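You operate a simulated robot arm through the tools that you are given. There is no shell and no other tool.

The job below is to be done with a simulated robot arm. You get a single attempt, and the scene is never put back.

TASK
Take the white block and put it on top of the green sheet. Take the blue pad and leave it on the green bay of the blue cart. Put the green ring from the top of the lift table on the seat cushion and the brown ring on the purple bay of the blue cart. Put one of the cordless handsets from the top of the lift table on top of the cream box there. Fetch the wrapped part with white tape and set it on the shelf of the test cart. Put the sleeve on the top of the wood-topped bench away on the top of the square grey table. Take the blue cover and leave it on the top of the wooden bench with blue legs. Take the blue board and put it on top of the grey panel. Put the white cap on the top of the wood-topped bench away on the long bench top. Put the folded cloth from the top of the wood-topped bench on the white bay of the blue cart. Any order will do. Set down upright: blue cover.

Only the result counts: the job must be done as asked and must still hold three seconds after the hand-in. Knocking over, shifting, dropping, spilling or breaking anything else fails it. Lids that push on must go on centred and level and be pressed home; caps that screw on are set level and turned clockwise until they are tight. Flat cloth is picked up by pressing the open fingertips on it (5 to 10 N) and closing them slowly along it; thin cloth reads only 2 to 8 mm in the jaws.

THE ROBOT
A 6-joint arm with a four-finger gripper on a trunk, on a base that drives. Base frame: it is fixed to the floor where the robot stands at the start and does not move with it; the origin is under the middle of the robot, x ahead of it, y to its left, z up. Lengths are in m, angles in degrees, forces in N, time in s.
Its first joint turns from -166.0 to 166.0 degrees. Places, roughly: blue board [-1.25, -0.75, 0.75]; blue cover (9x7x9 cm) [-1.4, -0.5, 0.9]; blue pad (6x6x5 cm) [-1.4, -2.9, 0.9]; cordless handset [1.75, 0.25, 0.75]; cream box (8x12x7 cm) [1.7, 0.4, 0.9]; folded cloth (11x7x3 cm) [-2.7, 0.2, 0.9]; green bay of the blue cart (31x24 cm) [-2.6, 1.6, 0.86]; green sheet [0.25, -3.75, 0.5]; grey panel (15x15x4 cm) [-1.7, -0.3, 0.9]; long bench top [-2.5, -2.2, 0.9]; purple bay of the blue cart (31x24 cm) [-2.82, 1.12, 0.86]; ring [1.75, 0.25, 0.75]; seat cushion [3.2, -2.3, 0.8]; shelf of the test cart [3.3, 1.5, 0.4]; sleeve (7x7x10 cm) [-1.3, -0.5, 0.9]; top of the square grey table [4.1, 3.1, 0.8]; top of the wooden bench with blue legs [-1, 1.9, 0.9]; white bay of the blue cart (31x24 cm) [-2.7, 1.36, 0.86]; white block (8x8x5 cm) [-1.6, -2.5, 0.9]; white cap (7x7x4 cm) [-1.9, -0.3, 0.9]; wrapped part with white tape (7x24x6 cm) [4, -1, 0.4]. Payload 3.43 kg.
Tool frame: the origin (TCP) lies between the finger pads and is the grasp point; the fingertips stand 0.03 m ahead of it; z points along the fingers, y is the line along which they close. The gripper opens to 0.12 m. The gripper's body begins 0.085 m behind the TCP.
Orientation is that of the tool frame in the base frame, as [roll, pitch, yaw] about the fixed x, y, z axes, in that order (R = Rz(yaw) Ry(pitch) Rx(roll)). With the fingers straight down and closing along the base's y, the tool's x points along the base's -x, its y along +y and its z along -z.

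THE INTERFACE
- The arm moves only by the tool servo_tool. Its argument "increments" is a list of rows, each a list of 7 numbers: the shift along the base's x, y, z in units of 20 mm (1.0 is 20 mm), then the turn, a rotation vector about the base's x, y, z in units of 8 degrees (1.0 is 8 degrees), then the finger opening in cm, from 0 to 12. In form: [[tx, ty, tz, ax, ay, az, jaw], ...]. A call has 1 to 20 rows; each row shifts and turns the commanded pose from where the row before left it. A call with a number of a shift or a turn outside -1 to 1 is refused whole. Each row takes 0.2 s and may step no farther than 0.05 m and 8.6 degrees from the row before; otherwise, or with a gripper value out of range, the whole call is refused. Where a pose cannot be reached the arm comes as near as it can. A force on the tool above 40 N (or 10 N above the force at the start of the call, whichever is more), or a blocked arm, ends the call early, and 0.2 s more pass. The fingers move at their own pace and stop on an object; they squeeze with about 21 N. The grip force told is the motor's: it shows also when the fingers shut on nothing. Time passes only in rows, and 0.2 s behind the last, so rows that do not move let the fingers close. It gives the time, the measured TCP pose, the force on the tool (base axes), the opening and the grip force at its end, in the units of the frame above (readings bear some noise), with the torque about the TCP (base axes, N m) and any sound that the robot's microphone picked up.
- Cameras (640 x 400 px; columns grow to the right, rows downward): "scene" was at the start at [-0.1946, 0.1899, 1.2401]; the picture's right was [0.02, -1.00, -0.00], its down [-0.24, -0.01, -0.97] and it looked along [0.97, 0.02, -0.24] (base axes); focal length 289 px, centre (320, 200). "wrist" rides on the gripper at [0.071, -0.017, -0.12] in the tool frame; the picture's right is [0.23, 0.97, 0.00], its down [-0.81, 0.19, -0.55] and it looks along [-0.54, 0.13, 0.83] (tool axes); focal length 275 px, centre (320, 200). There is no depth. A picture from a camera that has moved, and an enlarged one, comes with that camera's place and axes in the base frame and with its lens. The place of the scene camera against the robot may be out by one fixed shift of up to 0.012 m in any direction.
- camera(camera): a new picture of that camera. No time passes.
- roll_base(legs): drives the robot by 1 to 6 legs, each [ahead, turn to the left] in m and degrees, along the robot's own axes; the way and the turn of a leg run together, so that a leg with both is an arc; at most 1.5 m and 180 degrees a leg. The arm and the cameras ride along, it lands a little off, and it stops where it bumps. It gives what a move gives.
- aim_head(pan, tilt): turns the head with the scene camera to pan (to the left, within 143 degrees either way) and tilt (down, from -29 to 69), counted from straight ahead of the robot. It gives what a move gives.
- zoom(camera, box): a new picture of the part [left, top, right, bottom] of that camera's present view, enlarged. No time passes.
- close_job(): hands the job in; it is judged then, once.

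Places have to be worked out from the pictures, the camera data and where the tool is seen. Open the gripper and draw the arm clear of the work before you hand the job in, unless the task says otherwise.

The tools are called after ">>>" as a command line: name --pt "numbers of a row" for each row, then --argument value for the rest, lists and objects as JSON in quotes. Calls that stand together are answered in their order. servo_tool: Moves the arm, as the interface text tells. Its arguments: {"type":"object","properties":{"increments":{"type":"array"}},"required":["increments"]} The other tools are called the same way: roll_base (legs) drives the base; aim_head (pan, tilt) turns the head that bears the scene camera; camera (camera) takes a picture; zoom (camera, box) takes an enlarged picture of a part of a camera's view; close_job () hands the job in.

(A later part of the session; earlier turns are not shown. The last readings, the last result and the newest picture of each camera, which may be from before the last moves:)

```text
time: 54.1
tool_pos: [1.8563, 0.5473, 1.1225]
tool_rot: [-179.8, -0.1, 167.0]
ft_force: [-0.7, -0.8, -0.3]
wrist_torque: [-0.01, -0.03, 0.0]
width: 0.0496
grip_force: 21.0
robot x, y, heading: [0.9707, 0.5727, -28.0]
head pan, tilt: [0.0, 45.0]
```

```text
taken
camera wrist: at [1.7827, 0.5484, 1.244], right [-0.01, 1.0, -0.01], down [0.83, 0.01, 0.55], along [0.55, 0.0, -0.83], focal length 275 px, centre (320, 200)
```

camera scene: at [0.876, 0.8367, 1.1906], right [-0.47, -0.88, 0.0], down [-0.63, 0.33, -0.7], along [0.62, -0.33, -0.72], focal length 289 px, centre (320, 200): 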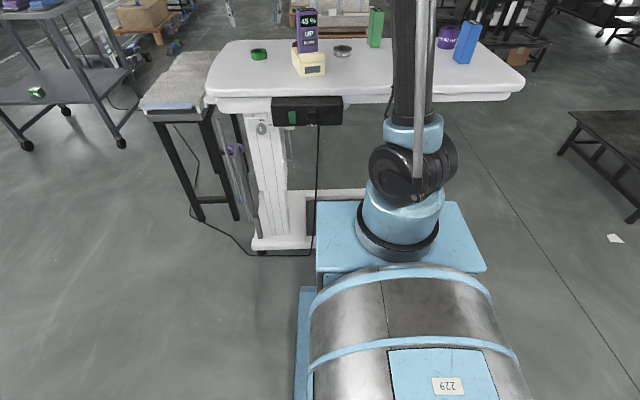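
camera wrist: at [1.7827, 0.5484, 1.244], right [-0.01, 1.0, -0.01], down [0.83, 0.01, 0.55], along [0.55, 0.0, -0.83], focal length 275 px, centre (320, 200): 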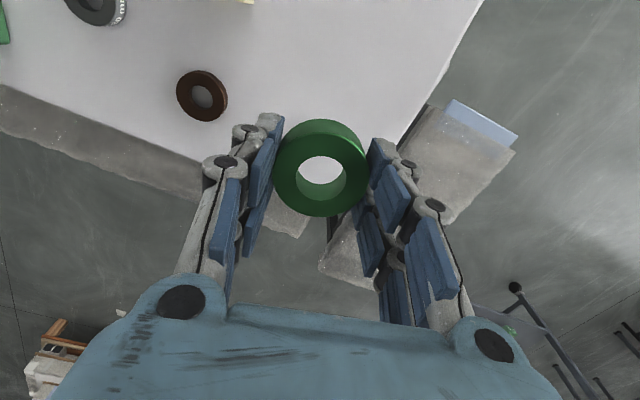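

The ring is secure. I draw the arm in front of the robot for driving, and then look to the right for the way to the seat cushion at about (3.2, -2.3).

>>> servo_tool --pt "-0.89 -1 0.1 0 0 0 3" --pt "-0.89 -1 0.1 0 0 0 3" --pt "-0.89 -1 0.1 0 0 0 3" --pt "-0.89 -1 0.1 0 0 0 3" --pt "-0.89 -1 0.1 0 0 0 3" --pt "-0.89 -1 0.1 0 0 0 3" --pt "-0.89 -1 0.1 0 0 0 3" --pt "-0.89 -1 0.1 0 0 0 3" --pt "-0.89 -1 0.1 0 0 0 3" --pt "-0.89 -1 0.1 0 0 0 3" --pt "-0.89 -1 0.1 0 0 0 3" --pt "-0.89 -1 0.1 0 0 0 3" --pt "-0.89 -1 0.1 0 0 0 3" --pt "-0.89 -1 0.1 0 0 0 3" --pt "-0.89 -1 0.1 0 0 0 3"

>>> aim_head --pan -35 --tilt 25

>>> camera --camera "scene"

>>> aim_head --pan 50 --tilt 25

>>> camera --camera "scene"

```text
time: 57.3
tool_pos: [1.5893, 0.2454, 1.1526]
tool_rot: [-179.6, 0.0, 167.0]
ft_force: [0.5, 0.1, -1.3]
wrist_torque: [-0.01, -0.02, 0.02]
width: 0.0493
grip_force: 21.1
robot x, y, heading: [0.9698, 0.5745, -27.7]
head pan, tilt: [0.0, 45.0]
```

```text
time: 58.3
tool_pos: [1.588, 0.2464, 1.1518]
tool_rot: [-179.7, -0.1, 167.0]
ft_force: [0.1, 0.9, -1.1]
wrist_torque: [-0.02, 0.02, 0.03]
width: 0.0493
grip_force: 21.0
robot x, y, heading: [0.9713, 0.5695, -27.8]
head pan, tilt: [-35.0, 25.0]
```

```text
taken
camera scene: at [0.8465, 0.7926, 1.2213], right [-0.89, -0.46, 0.01], down [-0.2, 0.38, -0.9], along [0.41, -0.8, -0.43], focal length 289 px, centre (320, 200)
```

scene: 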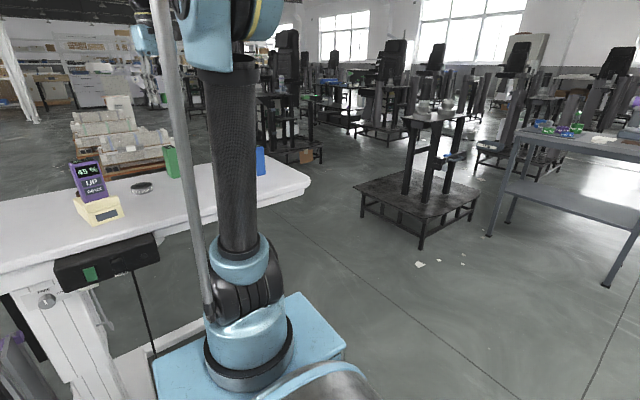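

```text
time: 59.9
tool_pos: [1.59, 0.2465, 1.1511]
tool_rot: [-179.5, 0.0, 167.0]
ft_force: [-0.5, 0.2, -0.6]
wrist_torque: [0.01, 0.01, 0.01]
width: 0.0492
grip_force: 21.1
robot x, y, heading: [0.9706, 0.573, -27.9]
head pan, tilt: [50.0, 25.0]
```

```text
taken
camera scene: at [0.8898, 0.9092, 1.2215], right [0.38, -0.93, -0.01], down [-0.4, -0.15, -0.9], along [0.83, 0.34, -0.43], focal length 289 px, centre (320, 200)
```

scene: 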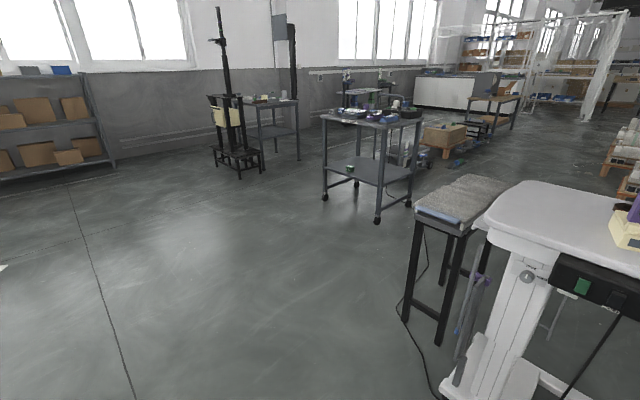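

The low black platform ahead-right occupies roughly (0.7–1.5, -1.1…-2.0), and the chair with the seat cushion stands beyond it. I zoom on that chair and the route towards it.

>>> aim_head --pan -25 --tilt 12

>>> camera --camera "scene"

>>> zoom --camera "scene" --box '[290, 80, 490, 205]'

>>> zoom --camera "scene" --box '[100, 60, 300, 185]'

```text
time: 61.4
tool_pos: [1.5894, 0.2467, 1.1515]
tool_rot: [-179.6, 0.0, 167.0]
ft_force: [-0.9, 0.6, -0.5]
wrist_torque: [-0.02, 0.0, -0.01]
width: 0.049
grip_force: 21.1
robot x, y, heading: [0.9712, 0.5738, -28.0]
head pan, tilt: [-25.0, 12.0]
```

```text
taken
camera scene: at [0.861, 0.8001, 1.2423], right [-0.8, -0.6, 0.01], down [-0.14, 0.17, -0.98], along [0.59, -0.78, -0.22], focal length 289 px, centre (320, 200)
```

scene: 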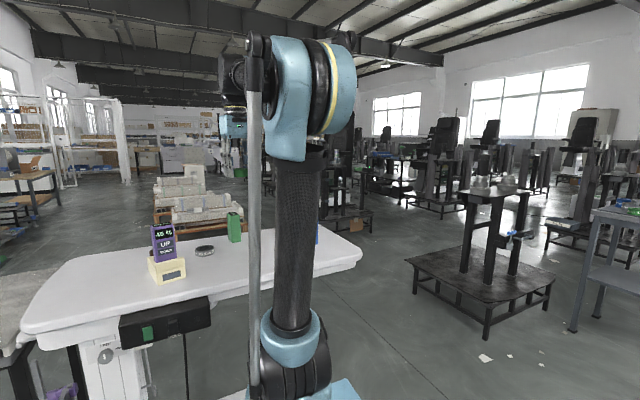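

```text
3.20 times, centred on (390, 142) of scene
camera zoom: at [0.861, 0.8001, 1.2423], right [-0.8, -0.6, 0.01], down [-0.14, 0.17, -0.98], along [0.59, -0.78, -0.22], focal length 926 px, centre (96, 384)
```

zoom: 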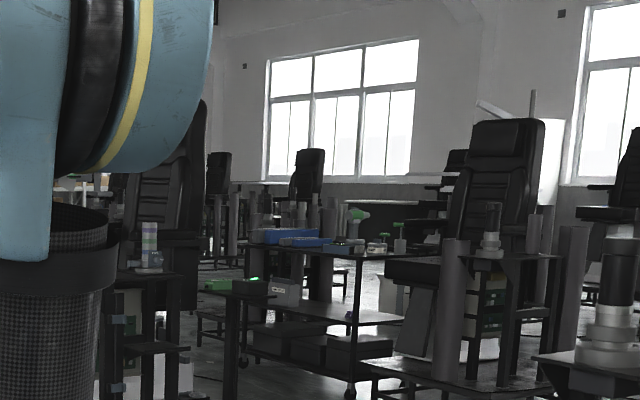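

```text
3.20 times, centred on (200, 122) of scene
camera zoom: at [0.861, 0.8001, 1.2423], right [-0.8, -0.6, 0.01], down [-0.14, 0.17, -0.98], along [0.59, -0.78, -0.22], focal length 926 px, centre (704, 448)
```

zoom: 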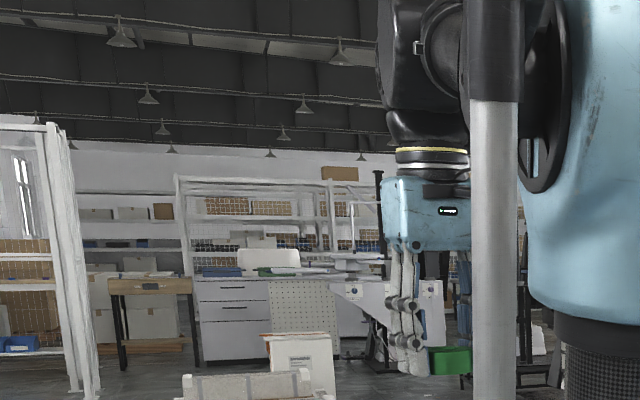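

The arm blocks the view, so I drive around the south end of the lift table, first backing off and going to about (0.65, -0.40), well clear of table and platform.

>>> roll_base --legs '[[-0.45, 0], [0, -58], [1.18, 0], [0, 69]]'

>>> aim_head --pan 20 --tilt 30

>>> camera --camera "scene"

```text
time: 76.0
tool_pos: [1.3557, -0.5512, 1.153]
tool_rot: [-179.6, -0.1, -179.3]
ft_force: [0.1, -0.2, -0.8]
wrist_torque: [0.01, 0.03, -0.06]
width: 0.0477
grip_force: 21.6
robot x, y, heading: [0.6759, -0.3893, -13.9]
head pan, tilt: [-25.0, 12.0]
```

```text
time: 77.2
tool_pos: [1.3416, -0.5476, 1.1597]
tool_rot: [-179.5, 0.7, -179.3]
ft_force: [0.5, 0.5, -1.2]
wrist_torque: [-0.01, -0.02, 0.0]
width: 0.0474
grip_force: 21.1
robot x, y, heading: [0.6763, -0.3915, -14.4]
head pan, tilt: [20.0, 30.0]
```

```text
taken
camera scene: at [0.5311, -0.1271, 1.2132], right [0.1, -0.99, 0.0], down [-0.51, -0.05, -0.86], along [0.86, 0.09, -0.51], focal length 289 px, centre (320, 200)
```

scene: 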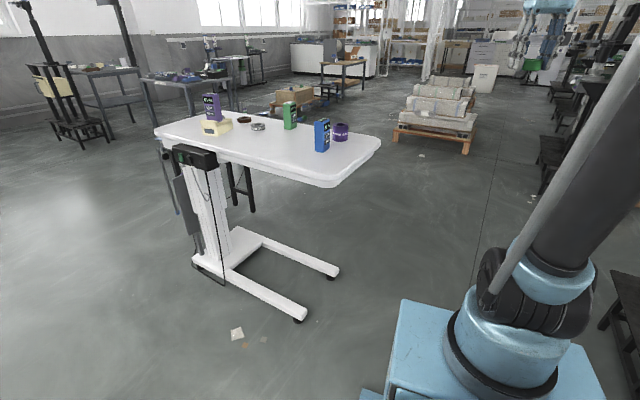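

The grip width has crept from 49.5 to 47.4 mm, so the round ring may be working out of the pads. I check with the wrist camera.

>>> camera --camera "wrist"

>>> zoom --camera "scene" --box '[480, 0, 640, 100]'

```text
taken
camera wrist: at [1.2682, -0.5643, 1.2811], right [-0.24, 0.97, -0.01], down [0.8, 0.21, 0.56], along [0.55, 0.13, -0.83], focal length 275 px, centre (320, 200)
```

wrist: 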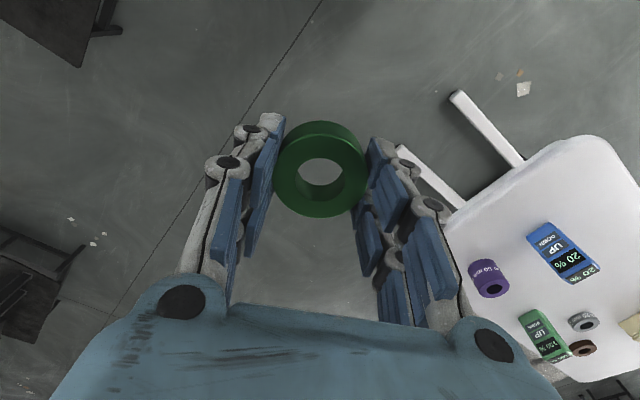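

```text
4.00 times, centred on (560, 50) of scene
camera zoom: at [0.5311, -0.1271, 1.2132], right [0.1, -0.99, 0.0], down [-0.51, -0.05, -0.86], along [0.86, 0.09, -0.51], focal length 1158 px, centre (-640, 800)
```

zoom: 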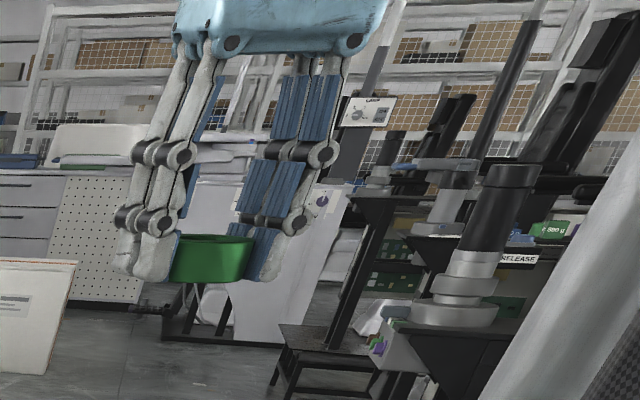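

The ring sits as before in the pads. I go on to about (2.3, -0.9) and turn towards the chair.

>>> roll_base --legs '[[0, -3], [0.9, 0], [0.8, 0], [0, -38]]'

>>> aim_head --pan 0 --tilt 25

>>> camera --camera "scene"

>>> camera --camera "wrist"

```text
time: 88.3
tool_pos: [2.6853, -1.4242, 1.1603]
tool_rot: [-179.5, 0.6, 139.8]
ft_force: [1.1, 0.5, -0.6]
wrist_torque: [-0.03, 0.04, -0.01]
width: 0.048
grip_force: 21.1
robot x, y, heading: [2.29, -0.8637, -55.1]
head pan, tilt: [20.0, 30.0]
```

```text
time: 89.1
tool_pos: [2.6768, -1.4109, 1.1684]
tool_rot: [-179.2, 1.3, 139.9]
ft_force: [-0.5, 0.1, -1.2]
wrist_torque: [-0.02, -0.03, 0.02]
width: 0.0478
grip_force: 20.9
robot x, y, heading: [2.2891, -0.8653, -55.0]
head pan, tilt: [0.0, 25.0]
```

```text
taken
camera scene: at [2.3338, -0.5924, 1.2211], right [-0.82, -0.57, 0.0], down [-0.25, 0.36, -0.9], along [0.52, -0.74, -0.43], focal length 289 px, centre (320, 200)
```

scene: 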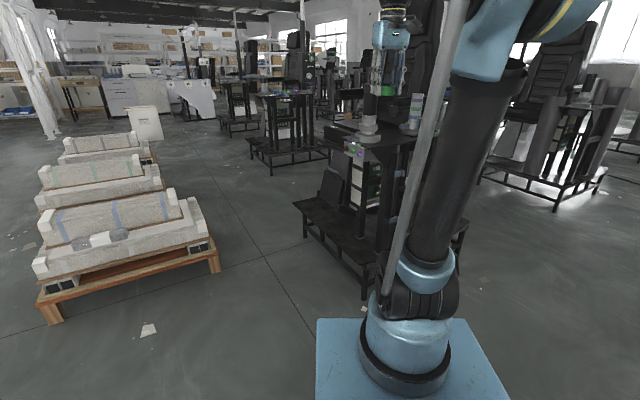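

```text
taken
camera wrist: at [2.6094, -1.3755, 1.2883], right [0.45, 0.89, -0.02], down [0.74, -0.36, 0.57], along [0.5, -0.27, -0.82], focal length 275 px, centre (320, 200)
```

wrist: 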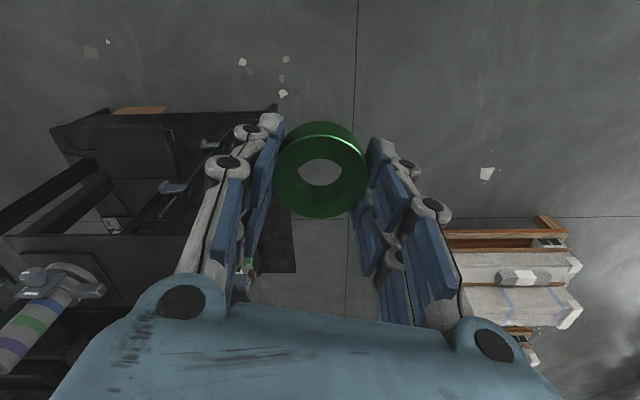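

The pallet with the wrapped parts is at left (a small one with a white band lies on top), and the chair stand is partly behind my arm. I zoom on the chair.

>>> zoom --camera "scene" --box '[270, 20, 480, 270]'

>>> zoom --camera "scene" --box '[20, 120, 240, 330]'

>>> zoom --camera "wrist" --box '[0, 80, 300, 380]'

```text
1.60 times, centred on (375, 145) of scene
camera zoom: at [2.3338, -0.5924, 1.2211], right [-0.82, -0.57, 0.0], down [-0.25, 0.36, -0.9], along [0.52, -0.74, -0.43], focal length 463 px, centre (232, 288)
```

zoom: 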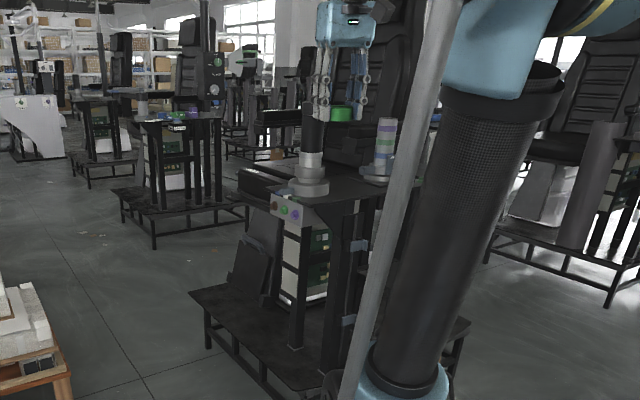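

```text
1.90 times, centred on (130, 225) of scene
camera zoom: at [2.3338, -0.5924, 1.2211], right [-0.82, -0.57, 0.0], down [-0.25, 0.36, -0.9], along [0.52, -0.74, -0.43], focal length 551 px, centre (682, 152)
```

zoom: 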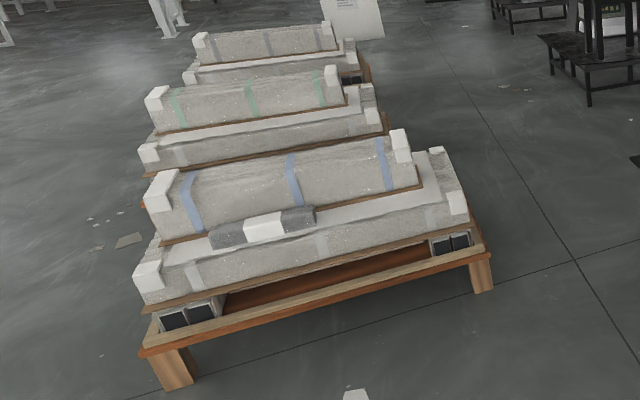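

```text
1.33 times, centred on (150, 230) of wrist
camera zoom: at [2.6094, -1.3755, 1.2883], right [0.45, 0.89, -0.02], down [0.74, -0.36, 0.57], along [0.5, -0.27, -0.82], focal length 367 px, centre (547, 160)
```

zoom: 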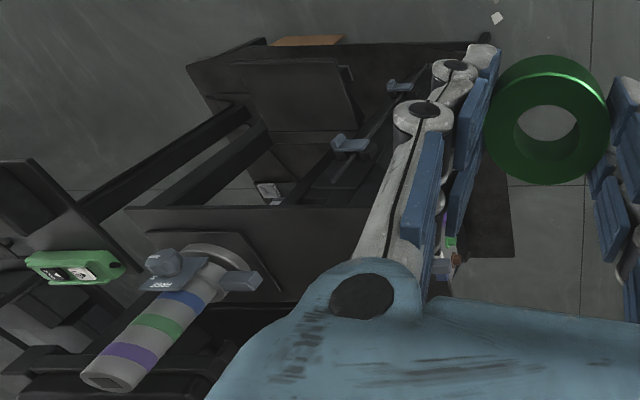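

The seat is behind a console frame from here and my arm hides it. I turn the base 30° to the right so the chair comes clear of the arm, then look left at it.

>>> roll_base --legs '[[0, -35]]'

>>> aim_head --pan 30 --tilt 20

>>> camera --camera "scene"

>>> zoom --camera "scene" --box '[200, 50, 440, 250]'

```text
time: 91.4
tool_pos: [2.2979, -1.5376, 1.1684]
tool_rot: [-179.4, 1.3, 105.2]
ft_force: [0.2, -0.1, 0.4]
wrist_torque: [0.0, 0.0, 0.01]
width: 0.0475
grip_force: 21.0
robot x, y, heading: [2.2959, -0.8658, -89.4]
head pan, tilt: [0.0, 25.0]
```

```text
time: 92.3
tool_pos: [2.2972, -1.5225, 1.1765]
tool_rot: [-179.0, 2.0, 105.3]
ft_force: [-0.4, 0.4, -0.8]
wrist_torque: [0.03, -0.05, -0.02]
width: 0.0479
grip_force: 21.2
robot x, y, heading: [2.295, -0.8665, -89.7]
head pan, tilt: [30.0, 20.0]
```

```text
taken
camera scene: at [2.5326, -0.6535, 1.2293], right [-0.86, -0.51, -0.01], down [-0.17, 0.31, -0.94], along [0.47, -0.81, -0.35], focal length 289 px, centre (320, 200)
```

scene: 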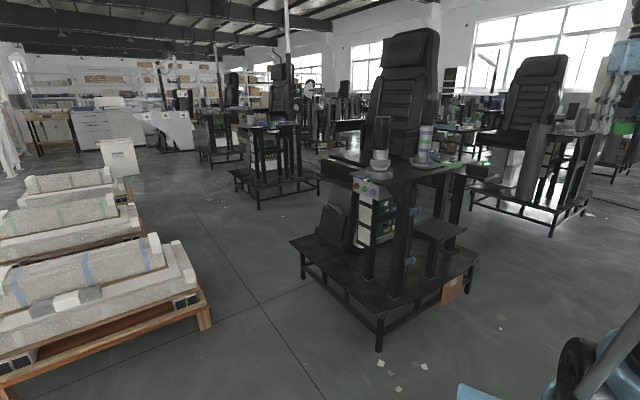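

```text
2.00 times, centred on (320, 150) of scene
camera zoom: at [2.5326, -0.6535, 1.2293], right [-0.86, -0.51, -0.01], down [-0.17, 0.31, -0.94], along [0.47, -0.81, -0.35], focal length 579 px, centre (320, 300)
```

zoom: 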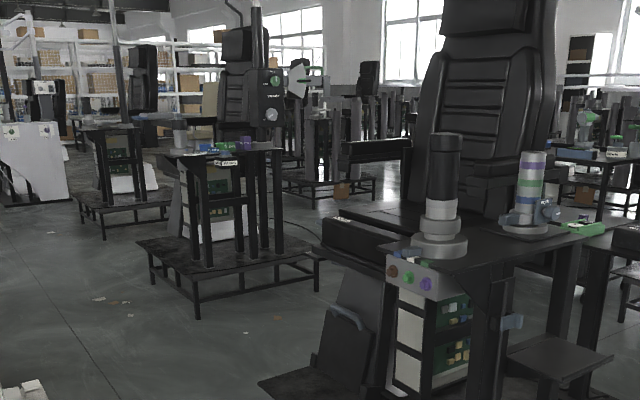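

I can now see the chair: it faces roughly (0.4, 0.9), with the console and its upright cylinder at about (2.96, -1.98) on the west side; the pallet's near corner is near (3.74, -1.42). The seat is reachable from its front, so I drive to about (3.2, -1.2) facing -y.

>>> roll_base --legs '[[0, 69.5], [0.95, 0], [0, -69.5]]'

>>> aim_head --pan 10 --tilt 30

>>> camera --camera "scene"

>>> camera --camera "wrist"

```text
time: 104.3
tool_pos: [3.1966, -1.8393, 1.1754]
tool_rot: [-179.1, 1.9, 105.4]
ft_force: [-0.7, -0.5, -0.8]
wrist_torque: [0.02, 0.04, -0.02]
width: 0.0475
grip_force: 21.2
robot x, y, heading: [3.1981, -1.182, -89.3]
head pan, tilt: [30.0, 20.0]
```

```text
time: 105.1
tool_pos: [3.1967, -1.8248, 1.1839]
tool_rot: [-178.9, 2.6, 105.4]
ft_force: [0.4, -0.3, -1.0]
wrist_torque: [0.01, 0.0, -0.01]
width: 0.0476
grip_force: 21.2
robot x, y, heading: [3.1976, -1.1845, -89.7]
head pan, tilt: [10.0, 30.0]
```

```text
taken
camera scene: at [3.4082, -0.9772, 1.2132], right [-0.98, -0.18, 0.0], down [-0.09, 0.5, -0.86], along [0.16, -0.84, -0.51], focal length 289 px, centre (320, 200)
```

scene: 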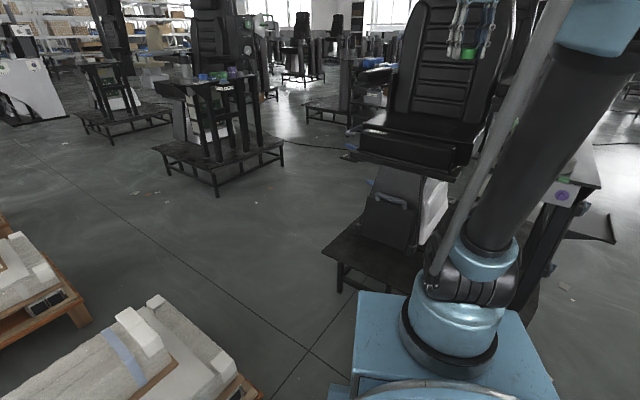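

```text
taken
camera wrist: at [3.1612, -1.754, 1.3021], right [0.88, 0.48, -0.03], down [0.4, -0.7, 0.59], along [0.26, -0.53, -0.81], focal length 275 px, centre (320, 200)
```

wrist: 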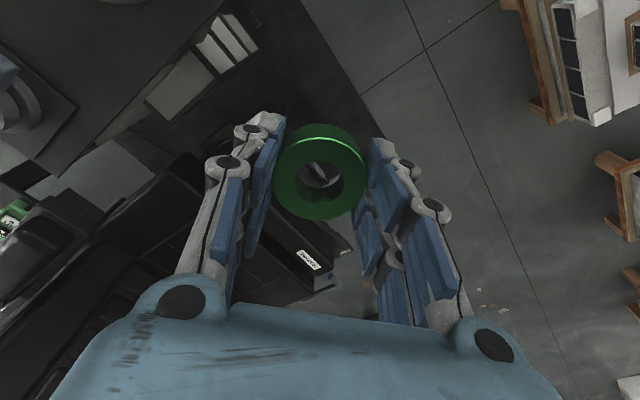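

The seat cushion is visible now, with its front edge running from about (3.06, -2.12) to (3.44, -2.30). I zoom both views to judge its height and what is around it.

>>> zoom --camera "scene" --box '[330, 0, 530, 200]'

>>> zoom --camera "wrist" --box '[60, 100, 420, 330]'

```text
2.00 times, centred on (430, 100) of scene
camera zoom: at [3.4082, -0.9772, 1.2132], right [-0.98, -0.18, 0.0], down [-0.09, 0.5, -0.86], along [0.16, -0.84, -0.51], focal length 579 px, centre (100, 400)
```

zoom: 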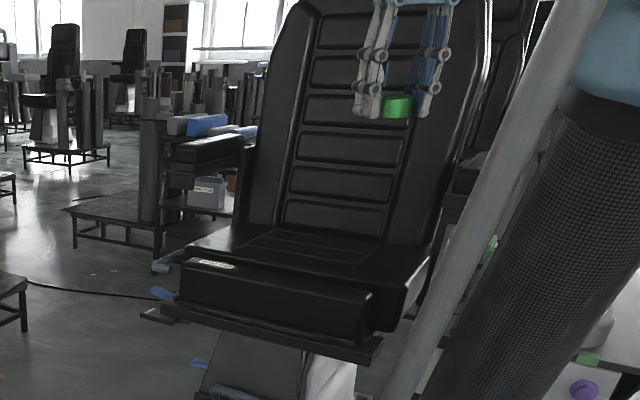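

```text
1.74 times, centred on (240, 215) of wrist
camera zoom: at [3.1612, -1.754, 1.3021], right [0.88, 0.48, -0.03], down [0.4, -0.7, 0.59], along [0.26, -0.53, -0.81], focal length 479 px, centre (459, 174)
```

zoom: 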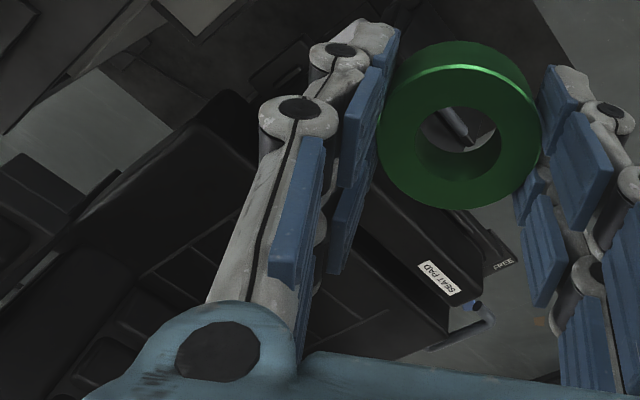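

The two views put the cushion top (labelled "SEAT PAD") at z ≈ 0.805, its middle near (3.15, -2.42). I reach out over it towards (3.20, -2.33), straightening the tool on the way.

>>> servo_tool --pt "0 -1 -0.2 0.0175 -0.0023 0 3" --pt "0 -1 -0.2 0.0175 -0.0023 0 3" --pt "0 -1 -0.2 0.0175 -0.0023 0 3" --pt "0 -1 -0.2 0.0175 -0.0023 0 3" --pt "0 -1 -0.2 0.0175 -0.0023 0 3" --pt "0 -1 -0.2 0.0175 -0.0023 0 3" --pt "0 -1 -0.2 0.0175 -0.0023 0 3" --pt "0 -1 -0.2 0.0175 -0.0023 0 3" --pt "0 -1 -0.2 0.0175 -0.0023 0 3" --pt "0 -1 -0.2 0.0175 -0.0023 0 3" --pt "0 -1 -0.2 0.0175 -0.0023 0 3" --pt "0 -1 -0.2 0.0175 -0.0023 0 3" --pt "0 -1 -0.2 0.0175 -0.0023 0 3" --pt "0 -1 -0.2 0.0175 -0.0023 0 3" --pt "0 -1 -0.2 0.0175 -0.0023 0 3" --pt "0 -1 -0.2 0.0175 -0.0023 0 3" --pt "0 -1 -0.2 0.0175 -0.0023 0 3" --pt "0 -1 -0.2 0.0175 -0.0023 0 3" --pt "0 -1 -0.2 0.0175 -0.0023 0 3" --pt "0 -1 -0.2 0.0175 -0.0023 0 3"

>>> camera --camera "wrist"

>>> zoom --camera "scene" --box '[330, 0, 530, 200]'

```text
time: 109.3
tool_pos: [3.1961, -2.2258, 1.1039]
tool_rot: [179.9, 0.0, 105.3]
ft_force: [-1.1, 0.9, 0.5]
wrist_torque: [-0.07, -0.04, -0.03]
width: 0.0475
grip_force: 21.3
robot x, y, heading: [3.1963, -1.1838, -89.7]
head pan, tilt: [10.0, 30.0]
```

```text
taken
camera wrist: at [3.1601, -2.1605, 1.225], right [0.88, 0.48, 0.0], down [0.4, -0.73, 0.55], along [0.27, -0.49, -0.83], focal length 275 px, centre (320, 200)
```

wrist: 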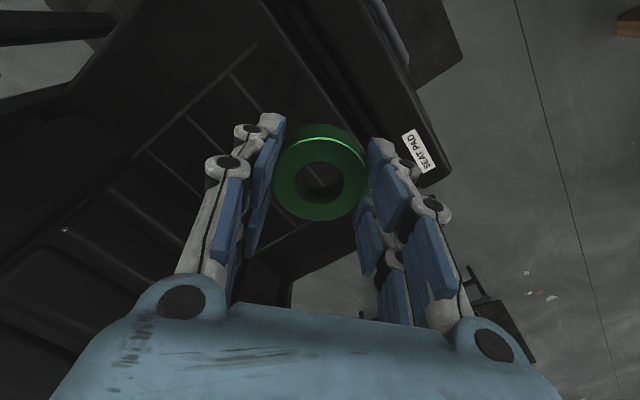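

```text
2.00 times, centred on (430, 100) of scene
camera zoom: at [3.4082, -0.977, 1.2131], right [-0.98, -0.18, 0.0], down [-0.09, 0.5, -0.86], along [0.16, -0.84, -0.51], focal length 579 px, centre (100, 400)
```

zoom: 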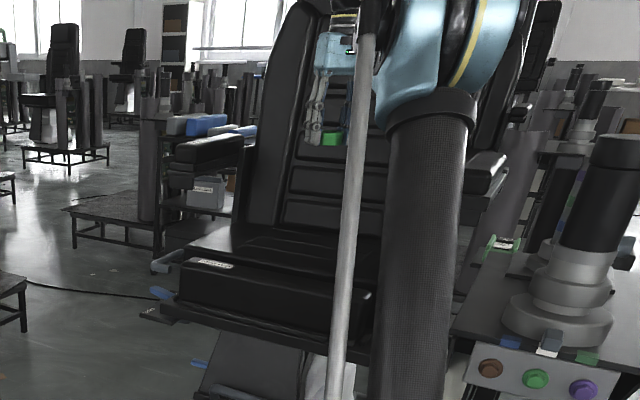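

The TCP is above the crease of the front roll; the flat quilted part lies about 13 cm further in. I move there and come down to just above the cushion.

>>> servo_tool --pt "-0.08 -0.93 -0.4 0 0 0 3" --pt "-0.08 -0.93 -0.4 0 0 0 3" --pt "-0.08 -0.93 -0.4 0 0 0 3" --pt "-0.08 -0.93 -0.4 0 0 0 3" --pt "-0.08 -0.93 -0.4 0 0 0 3" --pt "-0.08 -0.93 -0.4 0 0 0 3" --pt "-0.08 -0.93 -0.4 0 0 0 3" --pt "0 0 -1 0 0 0 3" --pt "0 0 -1 0 0 0 3" --pt "0 0 -1 0 0 0 3" --pt "0 0 -1 0 0 0 3" --pt "0 0 -1 0 0 0 3" --pt "0 0 -1 0 0 0 3" --pt "0 0 -1 0 0 0 3" --pt "0 0 -0.4 0 0 0 3" --pt "0 0 -0.2 0 0 0 3"

>>> camera --camera "wrist"

```text
time: 112.7
tool_pos: [3.1856, -2.3373, 0.8942]
tool_rot: [179.8, 0.1, 105.4]
ft_force: [-0.5, 0.1, 0.2]
wrist_torque: [-0.01, -0.01, 0.0]
width: 0.0475
grip_force: 20.8
out of reach, approached as far as the arm can: row 7
robot x, y, heading: [3.2007, -1.1811, -89.5]
head pan, tilt: [10.0, 30.0]
```

```text
taken
camera wrist: at [3.1496, -2.2727, 1.0164], right [0.88, 0.48, 0.0], down [0.4, -0.73, 0.55], along [0.27, -0.49, -0.83], focal length 275 px, centre (320, 200)
```

wrist: 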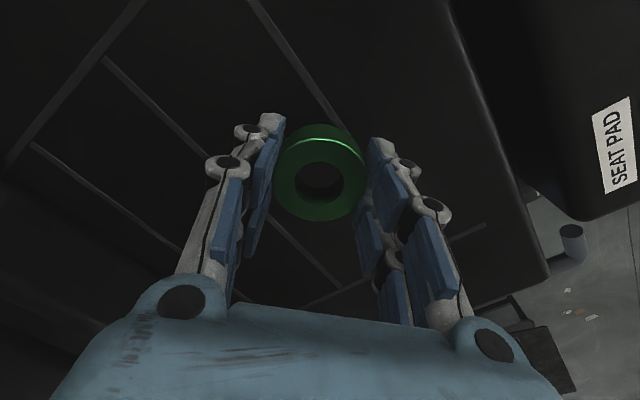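

The ring hangs over the quilted cushion. I lower it slowly until it touches.

>>> servo_tool --pt "0 0 -0.2 0 0 0 3" --pt "0 0 -0.2 0 0 0 3" --pt "0 0 -0.2 0 0 0 3" --pt "0 0 -0.2 0 0 0 3" --pt "0 0 -0.15 0 0 0 3" --pt "0 0 -0.15 0 0 0 3"

```text
time: 114.1
tool_pos: [3.1849, -2.3387, 0.8729]
tool_rot: [179.9, 0.0, 105.2]
ft_force: [0.2, 0.9, -0.6]
wrist_torque: [0.02, -0.01, 0.03]
width: 0.0476
grip_force: 21.3
robot x, y, heading: [3.1993, -1.1793, -89.7]
head pan, tilt: [10.0, 30.0]
```

Still free at TCP z 0.873; I continue in 3 mm steps.

>>> servo_tool --pt "0 0 -0.15 0 0 0 3" --pt "0 0 -0.15 0 0 0 3" --pt "0 0 -0.15 0 0 0 3" --pt "0 0 -0.15 0 0 0 3"

>>> camera --camera "wrist"

```text
time: 115.1
tool_pos: [3.1852, -2.338, 0.8637]
tool_rot: [179.9, 0.2, 105.3]
ft_force: [-2.6, -16.8, 33.5]
wrist_torque: [-0.44, 0.24, 0.06]
width: 0.0478
grip_force: 20.7
robot x, y, heading: [3.2012, -1.1806, -89.8]
head pan, tilt: [10.0, 30.0]
```

```text
taken
camera wrist: at [3.1495, -2.2725, 0.9852], right [0.88, 0.48, 0.0], down [0.4, -0.73, 0.56], along [0.27, -0.49, -0.83], focal length 275 px, centre (320, 200)
```

wrist: 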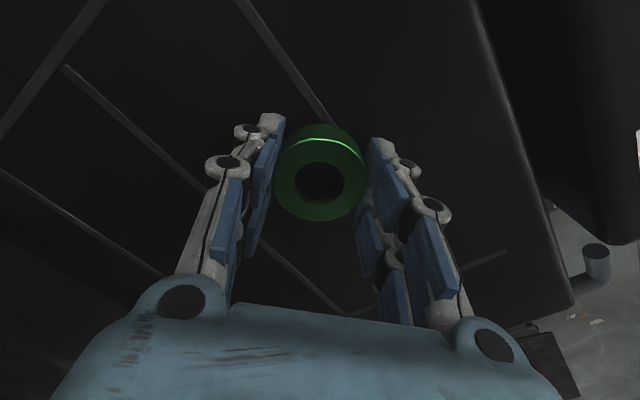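

Contact on the cushion (33 N). I ease off 2 mm, open the jaws and rise.

>>> servo_tool --pt "0 0 0.1 0 0 0 3" --pt "0 0 0.02 0 0 0 3" --pt "0 0 0 0 0 0 6" --pt "0 0 0 0 0 0 7" --pt "0 0 0 0 0 0 9" --pt "0 0 0 0 0 0 12" --pt "0 0 0.5 0 0 0 12" --pt "0 0 1 0 0 0 12" --pt "0 0 1 0 0 0 12" --pt "0 0 1 0 0 0 12" --pt "0 0 1 0 0 0 12" --pt "0 0 1 0 0 0 12"

>>> camera --camera "wrist"

```text
time: 117.7
tool_pos: [3.1868, -2.3379, 0.973]
tool_rot: [179.9, 0.0, 105.4]
ft_force: [0.2, -0.1, -0.8]
wrist_torque: [0.01, 0.03, 0.03]
width: 0.1198
grip_force: 0.0
robot x, y, heading: [3.1956, -1.1767, -89.5]
head pan, tilt: [10.0, 30.0]
```

```text
taken
camera wrist: at [3.1506, -2.2735, 1.0955], right [0.88, 0.48, 0.0], down [0.4, -0.73, 0.55], along [0.27, -0.49, -0.83], focal length 275 px, centre (320, 200)
```

wrist: 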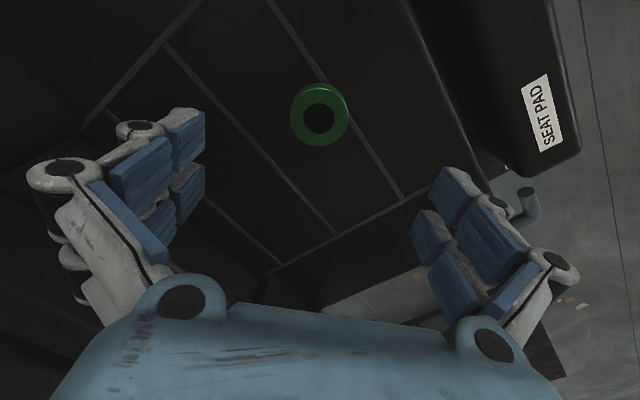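

The ring lies on the quilted surface. I rise higher to see the whole seat and make sure which part is the cushion.

>>> servo_tool --pt "0 0.6 1 0 0 0 12" --pt "0 0.6 1 0 0 0 12" --pt "0 0.6 1 0 0 0 12" --pt "0 0.6 1 0 0 0 12" --pt "0 0.6 1 0 0 0 12" --pt "0 0.6 1 0 0 0 12" --pt "0 0.6 1 0 0 0 12" --pt "0 0.6 1 0 0 0 12" --pt "0 0.6 1 0 0 0 12" --pt "0 0.6 1 0 0 0 12" --pt "0 0.6 1 0 0 0 12" --pt "0 0.6 1 0 0 0 12"

>>> zoom --camera "wrist" --box '[140, 0, 520, 240]'

>>> zoom --camera "scene" --box '[370, 90, 490, 190]'

```text
time: 120.3
tool_pos: [3.1878, -2.1949, 1.2152]
tool_rot: [179.9, 0.0, 105.3]
ft_force: [-1.0, -0.7, -0.7]
wrist_torque: [0.06, 0.0, -0.01]
width: 0.1201
grip_force: 0.0
robot x, y, heading: [3.1974, -1.1811, -89.3]
head pan, tilt: [10.0, 30.0]
```

```text
1.67 times, centred on (330, 120) of wrist
camera zoom: at [3.1518, -2.1301, 1.3358], right [0.88, 0.48, 0.0], down [0.4, -0.73, 0.55], along [0.27, -0.48, -0.83], focal length 459 px, centre (303, 333)
```

zoom: 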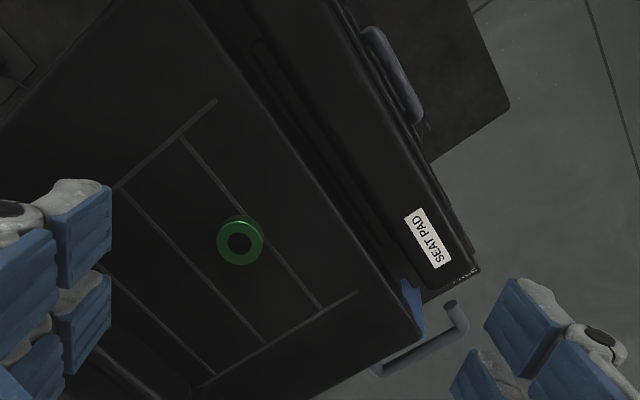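

```text
4.00 times, centred on (430, 140) of scene
camera zoom: at [3.4082, -0.9775, 1.2132], right [-0.98, -0.18, 0.0], down [-0.09, 0.5, -0.86], along [0.16, -0.84, -0.51], focal length 1158 px, centre (-120, 440)
```

zoom: 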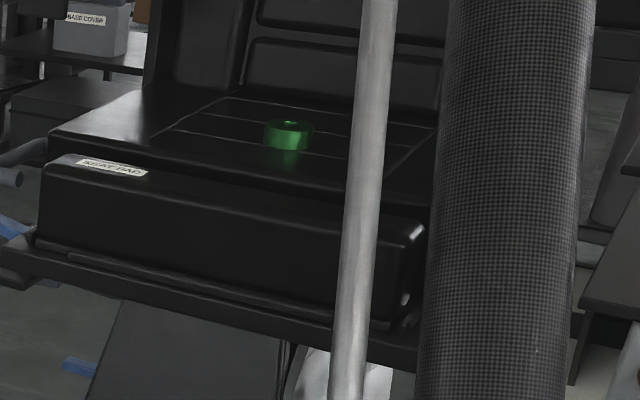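

The "SEAT PAD" bolster is a separate piece in front; the ring lies in the middle of the quilted seat at (3.19, -2.34), as it should. Next I draw the arm in, back off and turn to the pallet with the white-taped part near (3.98, -0.97).

>>> servo_tool --pt "0 1 0 0 0 0 12" --pt "0 1 0 0 0 0 12" --pt "0 1 0 0 0 0 12" --pt "0 1 0 0 0 0 12" --pt "0 1 0 0 0 0 12" --pt "0 1 0 0 0 0 12" --pt "0 1 0 0 0 0 12" --pt "0 1 0 0 0 0 12" --pt "0 1 0 0 0 0 12" --pt "0 1 0 0 0 0 12" --pt "0 1 0 0 0 0 12" --pt "0 1 0 0 0 0 12" --pt "0 1 0 0 0 0 12" --pt "0 1 0 0 0 0 12" --pt "0 1 0 0 0 0 12" --pt "0 1 0 0 0 0 12"

>>> roll_base --legs '[[-0.6, 0], [0, 65]]'

>>> aim_head --pan 5 --tilt 40

>>> camera --camera "scene"

>>> camera --camera "wrist"

```text
time: 123.7
tool_pos: [3.1856, -1.8736, 1.2143]
tool_rot: [179.8, 0.0, 105.2]
ft_force: [0.3, 0.2, -0.5]
wrist_torque: [0.07, -0.04, 0.01]
width: 0.1201
grip_force: 0.1
robot x, y, heading: [3.1999, -1.1818, -89.6]
head pan, tilt: [10.0, 30.0]
```

```text
time: 130.3
tool_pos: [3.8188, -0.8886, 1.2137]
tool_rot: [179.9, 0.0, 170.6]
ft_force: [0.0, -0.2, 0.1]
wrist_torque: [0.03, -0.01, -0.01]
width: 0.1201
grip_force: 0.0
robot x, y, heading: [3.1922, -0.5932, -24.3]
head pan, tilt: [10.0, 30.0]
```

```text
time: 131.1
tool_pos: [3.8062, -0.8822, 1.2216]
tool_rot: [-179.9, 0.8, 170.6]
ft_force: [-0.6, 0.6, 0.3]
wrist_torque: [-0.02, 0.01, 0.02]
width: 0.12
grip_force: 0.0
robot x, y, heading: [3.1928, -0.594, -24.1]
head pan, tilt: [5.0, 40.0]
```

```text
taken
camera scene: at [3.0876, -0.3315, 1.1979], right [-0.33, -0.94, 0.0], down [-0.62, 0.22, -0.76], along [0.72, -0.25, -0.65], focal length 289 px, centre (320, 200)
```

scene: 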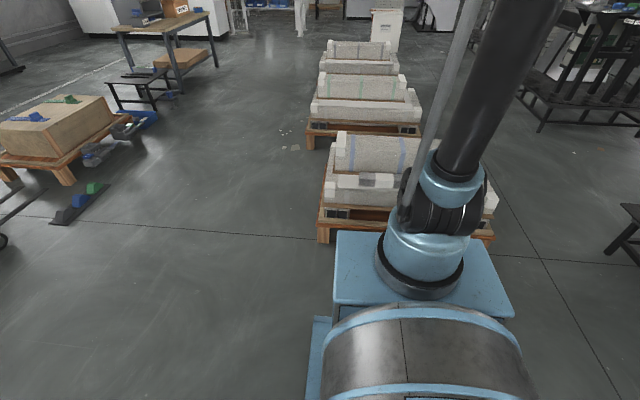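

```text
taken
camera wrist: at [3.7305, -0.8863, 1.3429], right [-0.07, 1.0, 0.0], down [0.82, 0.06, 0.56], along [0.56, 0.03, -0.83], focal length 275 px, centre (320, 200)
```

wrist: 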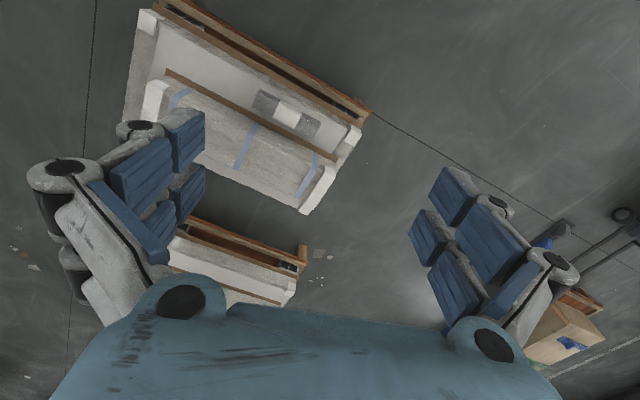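

The white-taped part is at about (4.016, -0.984), 24 cm long along bearing 69°. I zoom in to see how much room there is beside it for the fingers.

>>> zoom --camera "wrist" --box '[210, 60, 370, 170]'

>>> zoom --camera "scene" --box '[310, 120, 440, 220]'

```text
3.64 times, centred on (290, 115) of wrist
camera zoom: at [3.7305, -0.8863, 1.3429], right [-0.07, 1.0, 0.0], down [0.82, 0.06, 0.56], along [0.56, 0.03, -0.83], focal length 1001 px, centre (429, 509)
```

zoom: 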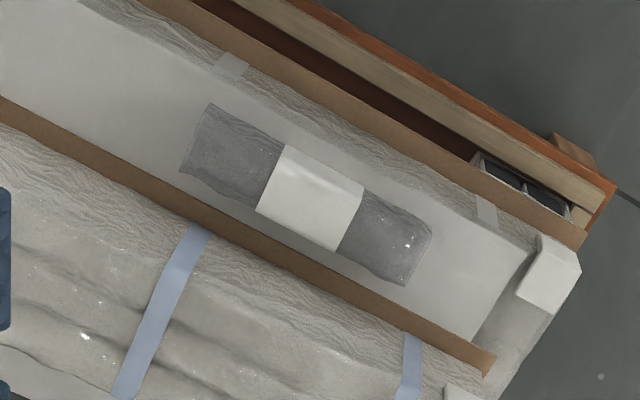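

```text
4.00 times, centred on (375, 170) of scene
camera zoom: at [3.0876, -0.3315, 1.1979], right [-0.33, -0.94, 0.0], down [-0.62, 0.22, -0.76], along [0.72, -0.25, -0.65], focal length 1158 px, centre (100, 320)
```

zoom: 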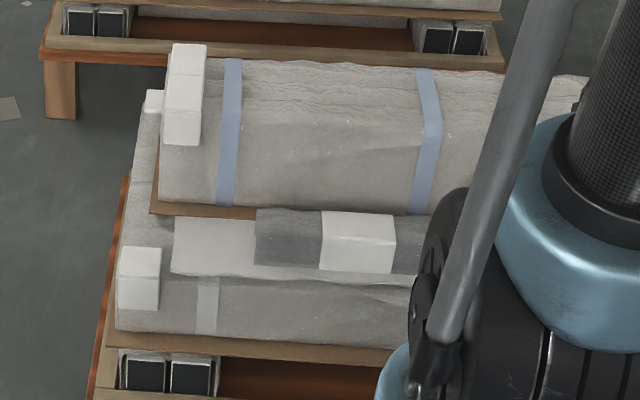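

The part lies on a ledge close in front of a taller wrapped package, so I need the exact gap behind it. I zoom further.

>>> zoom --camera "wrist" --box '[250, 90, 330, 140]'

>>> zoom --camera "scene" --box '[340, 130, 420, 190]'

```text
8.00 times, centred on (290, 115) of wrist
camera zoom: at [3.7305, -0.8863, 1.3429], right [-0.07, 1.0, 0.0], down [0.82, 0.06, 0.56], along [0.56, 0.03, -0.83], focal length 2202 px, centre (560, 880)
```

zoom: 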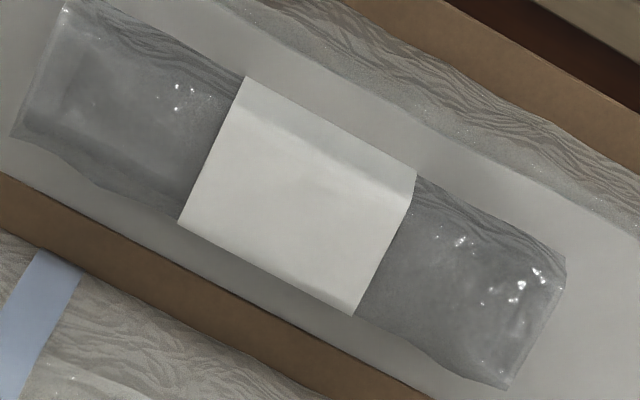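

```text
6.67 times, centred on (380, 160) of scene
camera zoom: at [3.0876, -0.3315, 1.1979], right [-0.33, -0.94, 0.0], down [-0.62, 0.22, -0.76], along [0.72, -0.25, -0.65], focal length 1930 px, centre (-80, 467)
```

zoom: 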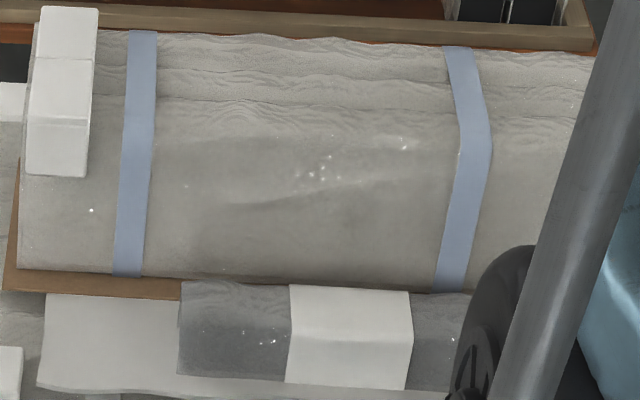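

Working out the edges with the top at z ≈ 0.385 gives the right 7 cm width, a centre of (4.031, -0.988) and about 3.5 cm of room behind it. I move above it, turning the jaws by +78.6° so they close across its width.

>>> servo_tool --pt "0.94 -0.44 -0.9 0.004 0.03 0.82 12" --pt "0.94 -0.44 -0.9 0.004 0.03 0.82 12" --pt "0.94 -0.44 -0.9 0.004 0.03 0.82 12" --pt "0.94 -0.44 -0.9 0 0 0.82 12" --pt "0.94 -0.44 -0.9 0 0 0.82 12" --pt "0.94 -0.44 -0.9 0 0 0.82 12" --pt "0.94 -0.44 -0.9 0 0 0.82 12" --pt "0.94 -0.44 -0.9 0 0 0.82 12" --pt "0.94 -0.44 -0.9 0 0 0.82 12" --pt "0.94 -0.44 -0.9 0 0 0.82 12" --pt "0.94 -0.44 -0.9 0 0 0.82 12" --pt "0.94 -0.44 -0.9 0 0 0.82 12" --pt "0 0 -1 0 0 0 12" --pt "0 0 -1 0 0 0 12" --pt "0 0 -1 0 0 0 12" --pt "0 0 -1 0 0 0 12" --pt "0 0 -1 0 0 0 12"

>>> camera --camera "wrist"

>>> camera --camera "scene"

```text
time: 134.7
tool_pos: [4.0294, -0.9881, 0.9047]
tool_rot: [180.0, 0.0, -110.7]
ft_force: [0.8, 0.4, 0.4]
wrist_torque: [-0.02, -0.04, -0.02]
width: 0.1198
grip_force: 0.1
robot x, y, heading: [3.1936, -0.5945, -24.1]
head pan, tilt: [5.0, 40.0]
```

```text
taken
camera wrist: at [4.0203, -1.0601, 1.0266], right [-0.99, 0.13, 0.0], down [0.11, 0.83, 0.55], along [0.07, 0.55, -0.83], focal length 275 px, centre (320, 200)
```

wrist: 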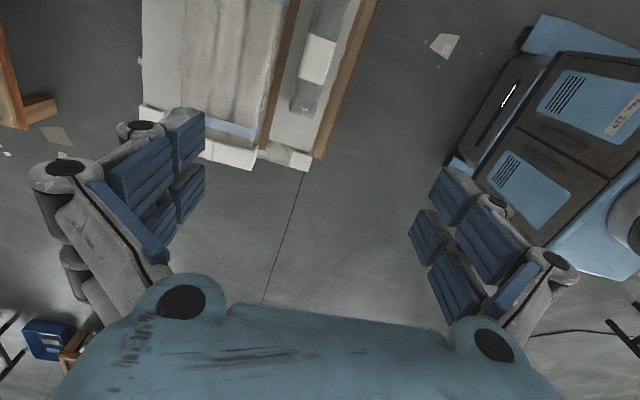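

```text
taken
camera scene: at [3.0876, -0.3315, 1.1979], right [-0.33, -0.94, 0.0], down [-0.62, 0.22, -0.76], along [0.72, -0.25, -0.65], focal length 289 px, centre (320, 200)
```

scene: 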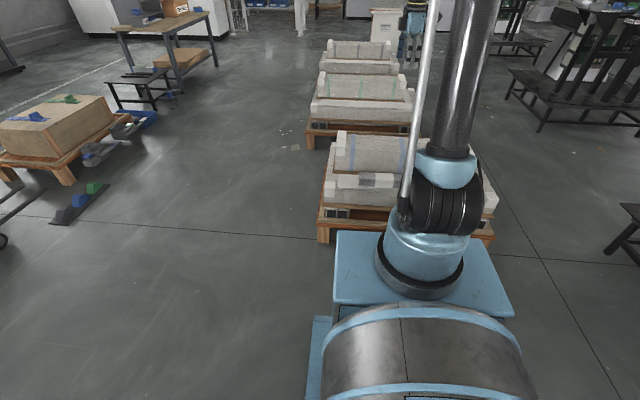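

The arm reached the turned pose and the part is right below, at about (4.034, -0.992). I descend to look at it closely before gripping.

>>> servo_tool --pt "0.05 -0.05 -1 0 0 0 12" --pt "0.05 -0.05 -1 0 0 0 12" --pt "0 0 -1 0 0 0 12" --pt "0 0 -1 0 0 0 12" --pt "0 0 -1 0 0 0 12" --pt "0 0 -1 0 0 0 12" --pt "0 0 -1 0 0 0 12" --pt "0 0 -1 0 0 0 12" --pt "0 0 -1 0 0 0 12" --pt "0 0 -1 0 0 0 12" --pt "0 0 -1 0 0 0 12" --pt "0 0 -1 0 0 0 12" --pt "0 0 -1 0 0 0 12" --pt "0 0 -1 0 0 0 12" --pt "0 0 -1 0 0 0 10" --pt "0 0 -1 0 0 0 10" --pt "0 0 -1 0 0 0 10" --pt "0 0 -1 0 0 0 10"

>>> camera --camera "wrist"

>>> zoom --camera "scene" --box '[310, 110, 510, 260]'

```text
time: 138.5
tool_pos: [4.032, -0.9891, 0.5474]
tool_rot: [180.0, 0.0, -110.7]
ft_force: [-0.6, -0.4, -0.7]
wrist_torque: [-0.01, -0.03, 0.04]
width: 0.0998
grip_force: 0.0
robot x, y, heading: [3.1917, -0.5939, -24.3]
head pan, tilt: [5.0, 40.0]
```

```text
taken
camera wrist: at [4.021, -1.0613, 0.6687], right [-0.99, 0.13, 0.0], down [0.11, 0.83, 0.55], along [0.07, 0.55, -0.83], focal length 275 px, centre (320, 200)
```

wrist: 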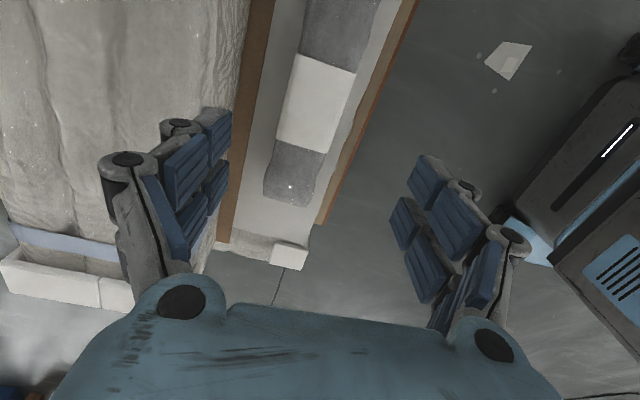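

```text
2.67 times, centred on (410, 185) of scene
camera zoom: at [3.0876, -0.3315, 1.1979], right [-0.33, -0.94, 0.0], down [-0.62, 0.22, -0.76], along [0.72, -0.25, -0.65], focal length 772 px, centre (80, 240)
```

zoom: 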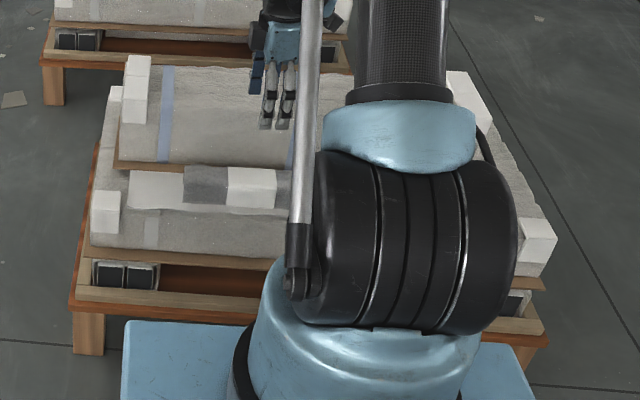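

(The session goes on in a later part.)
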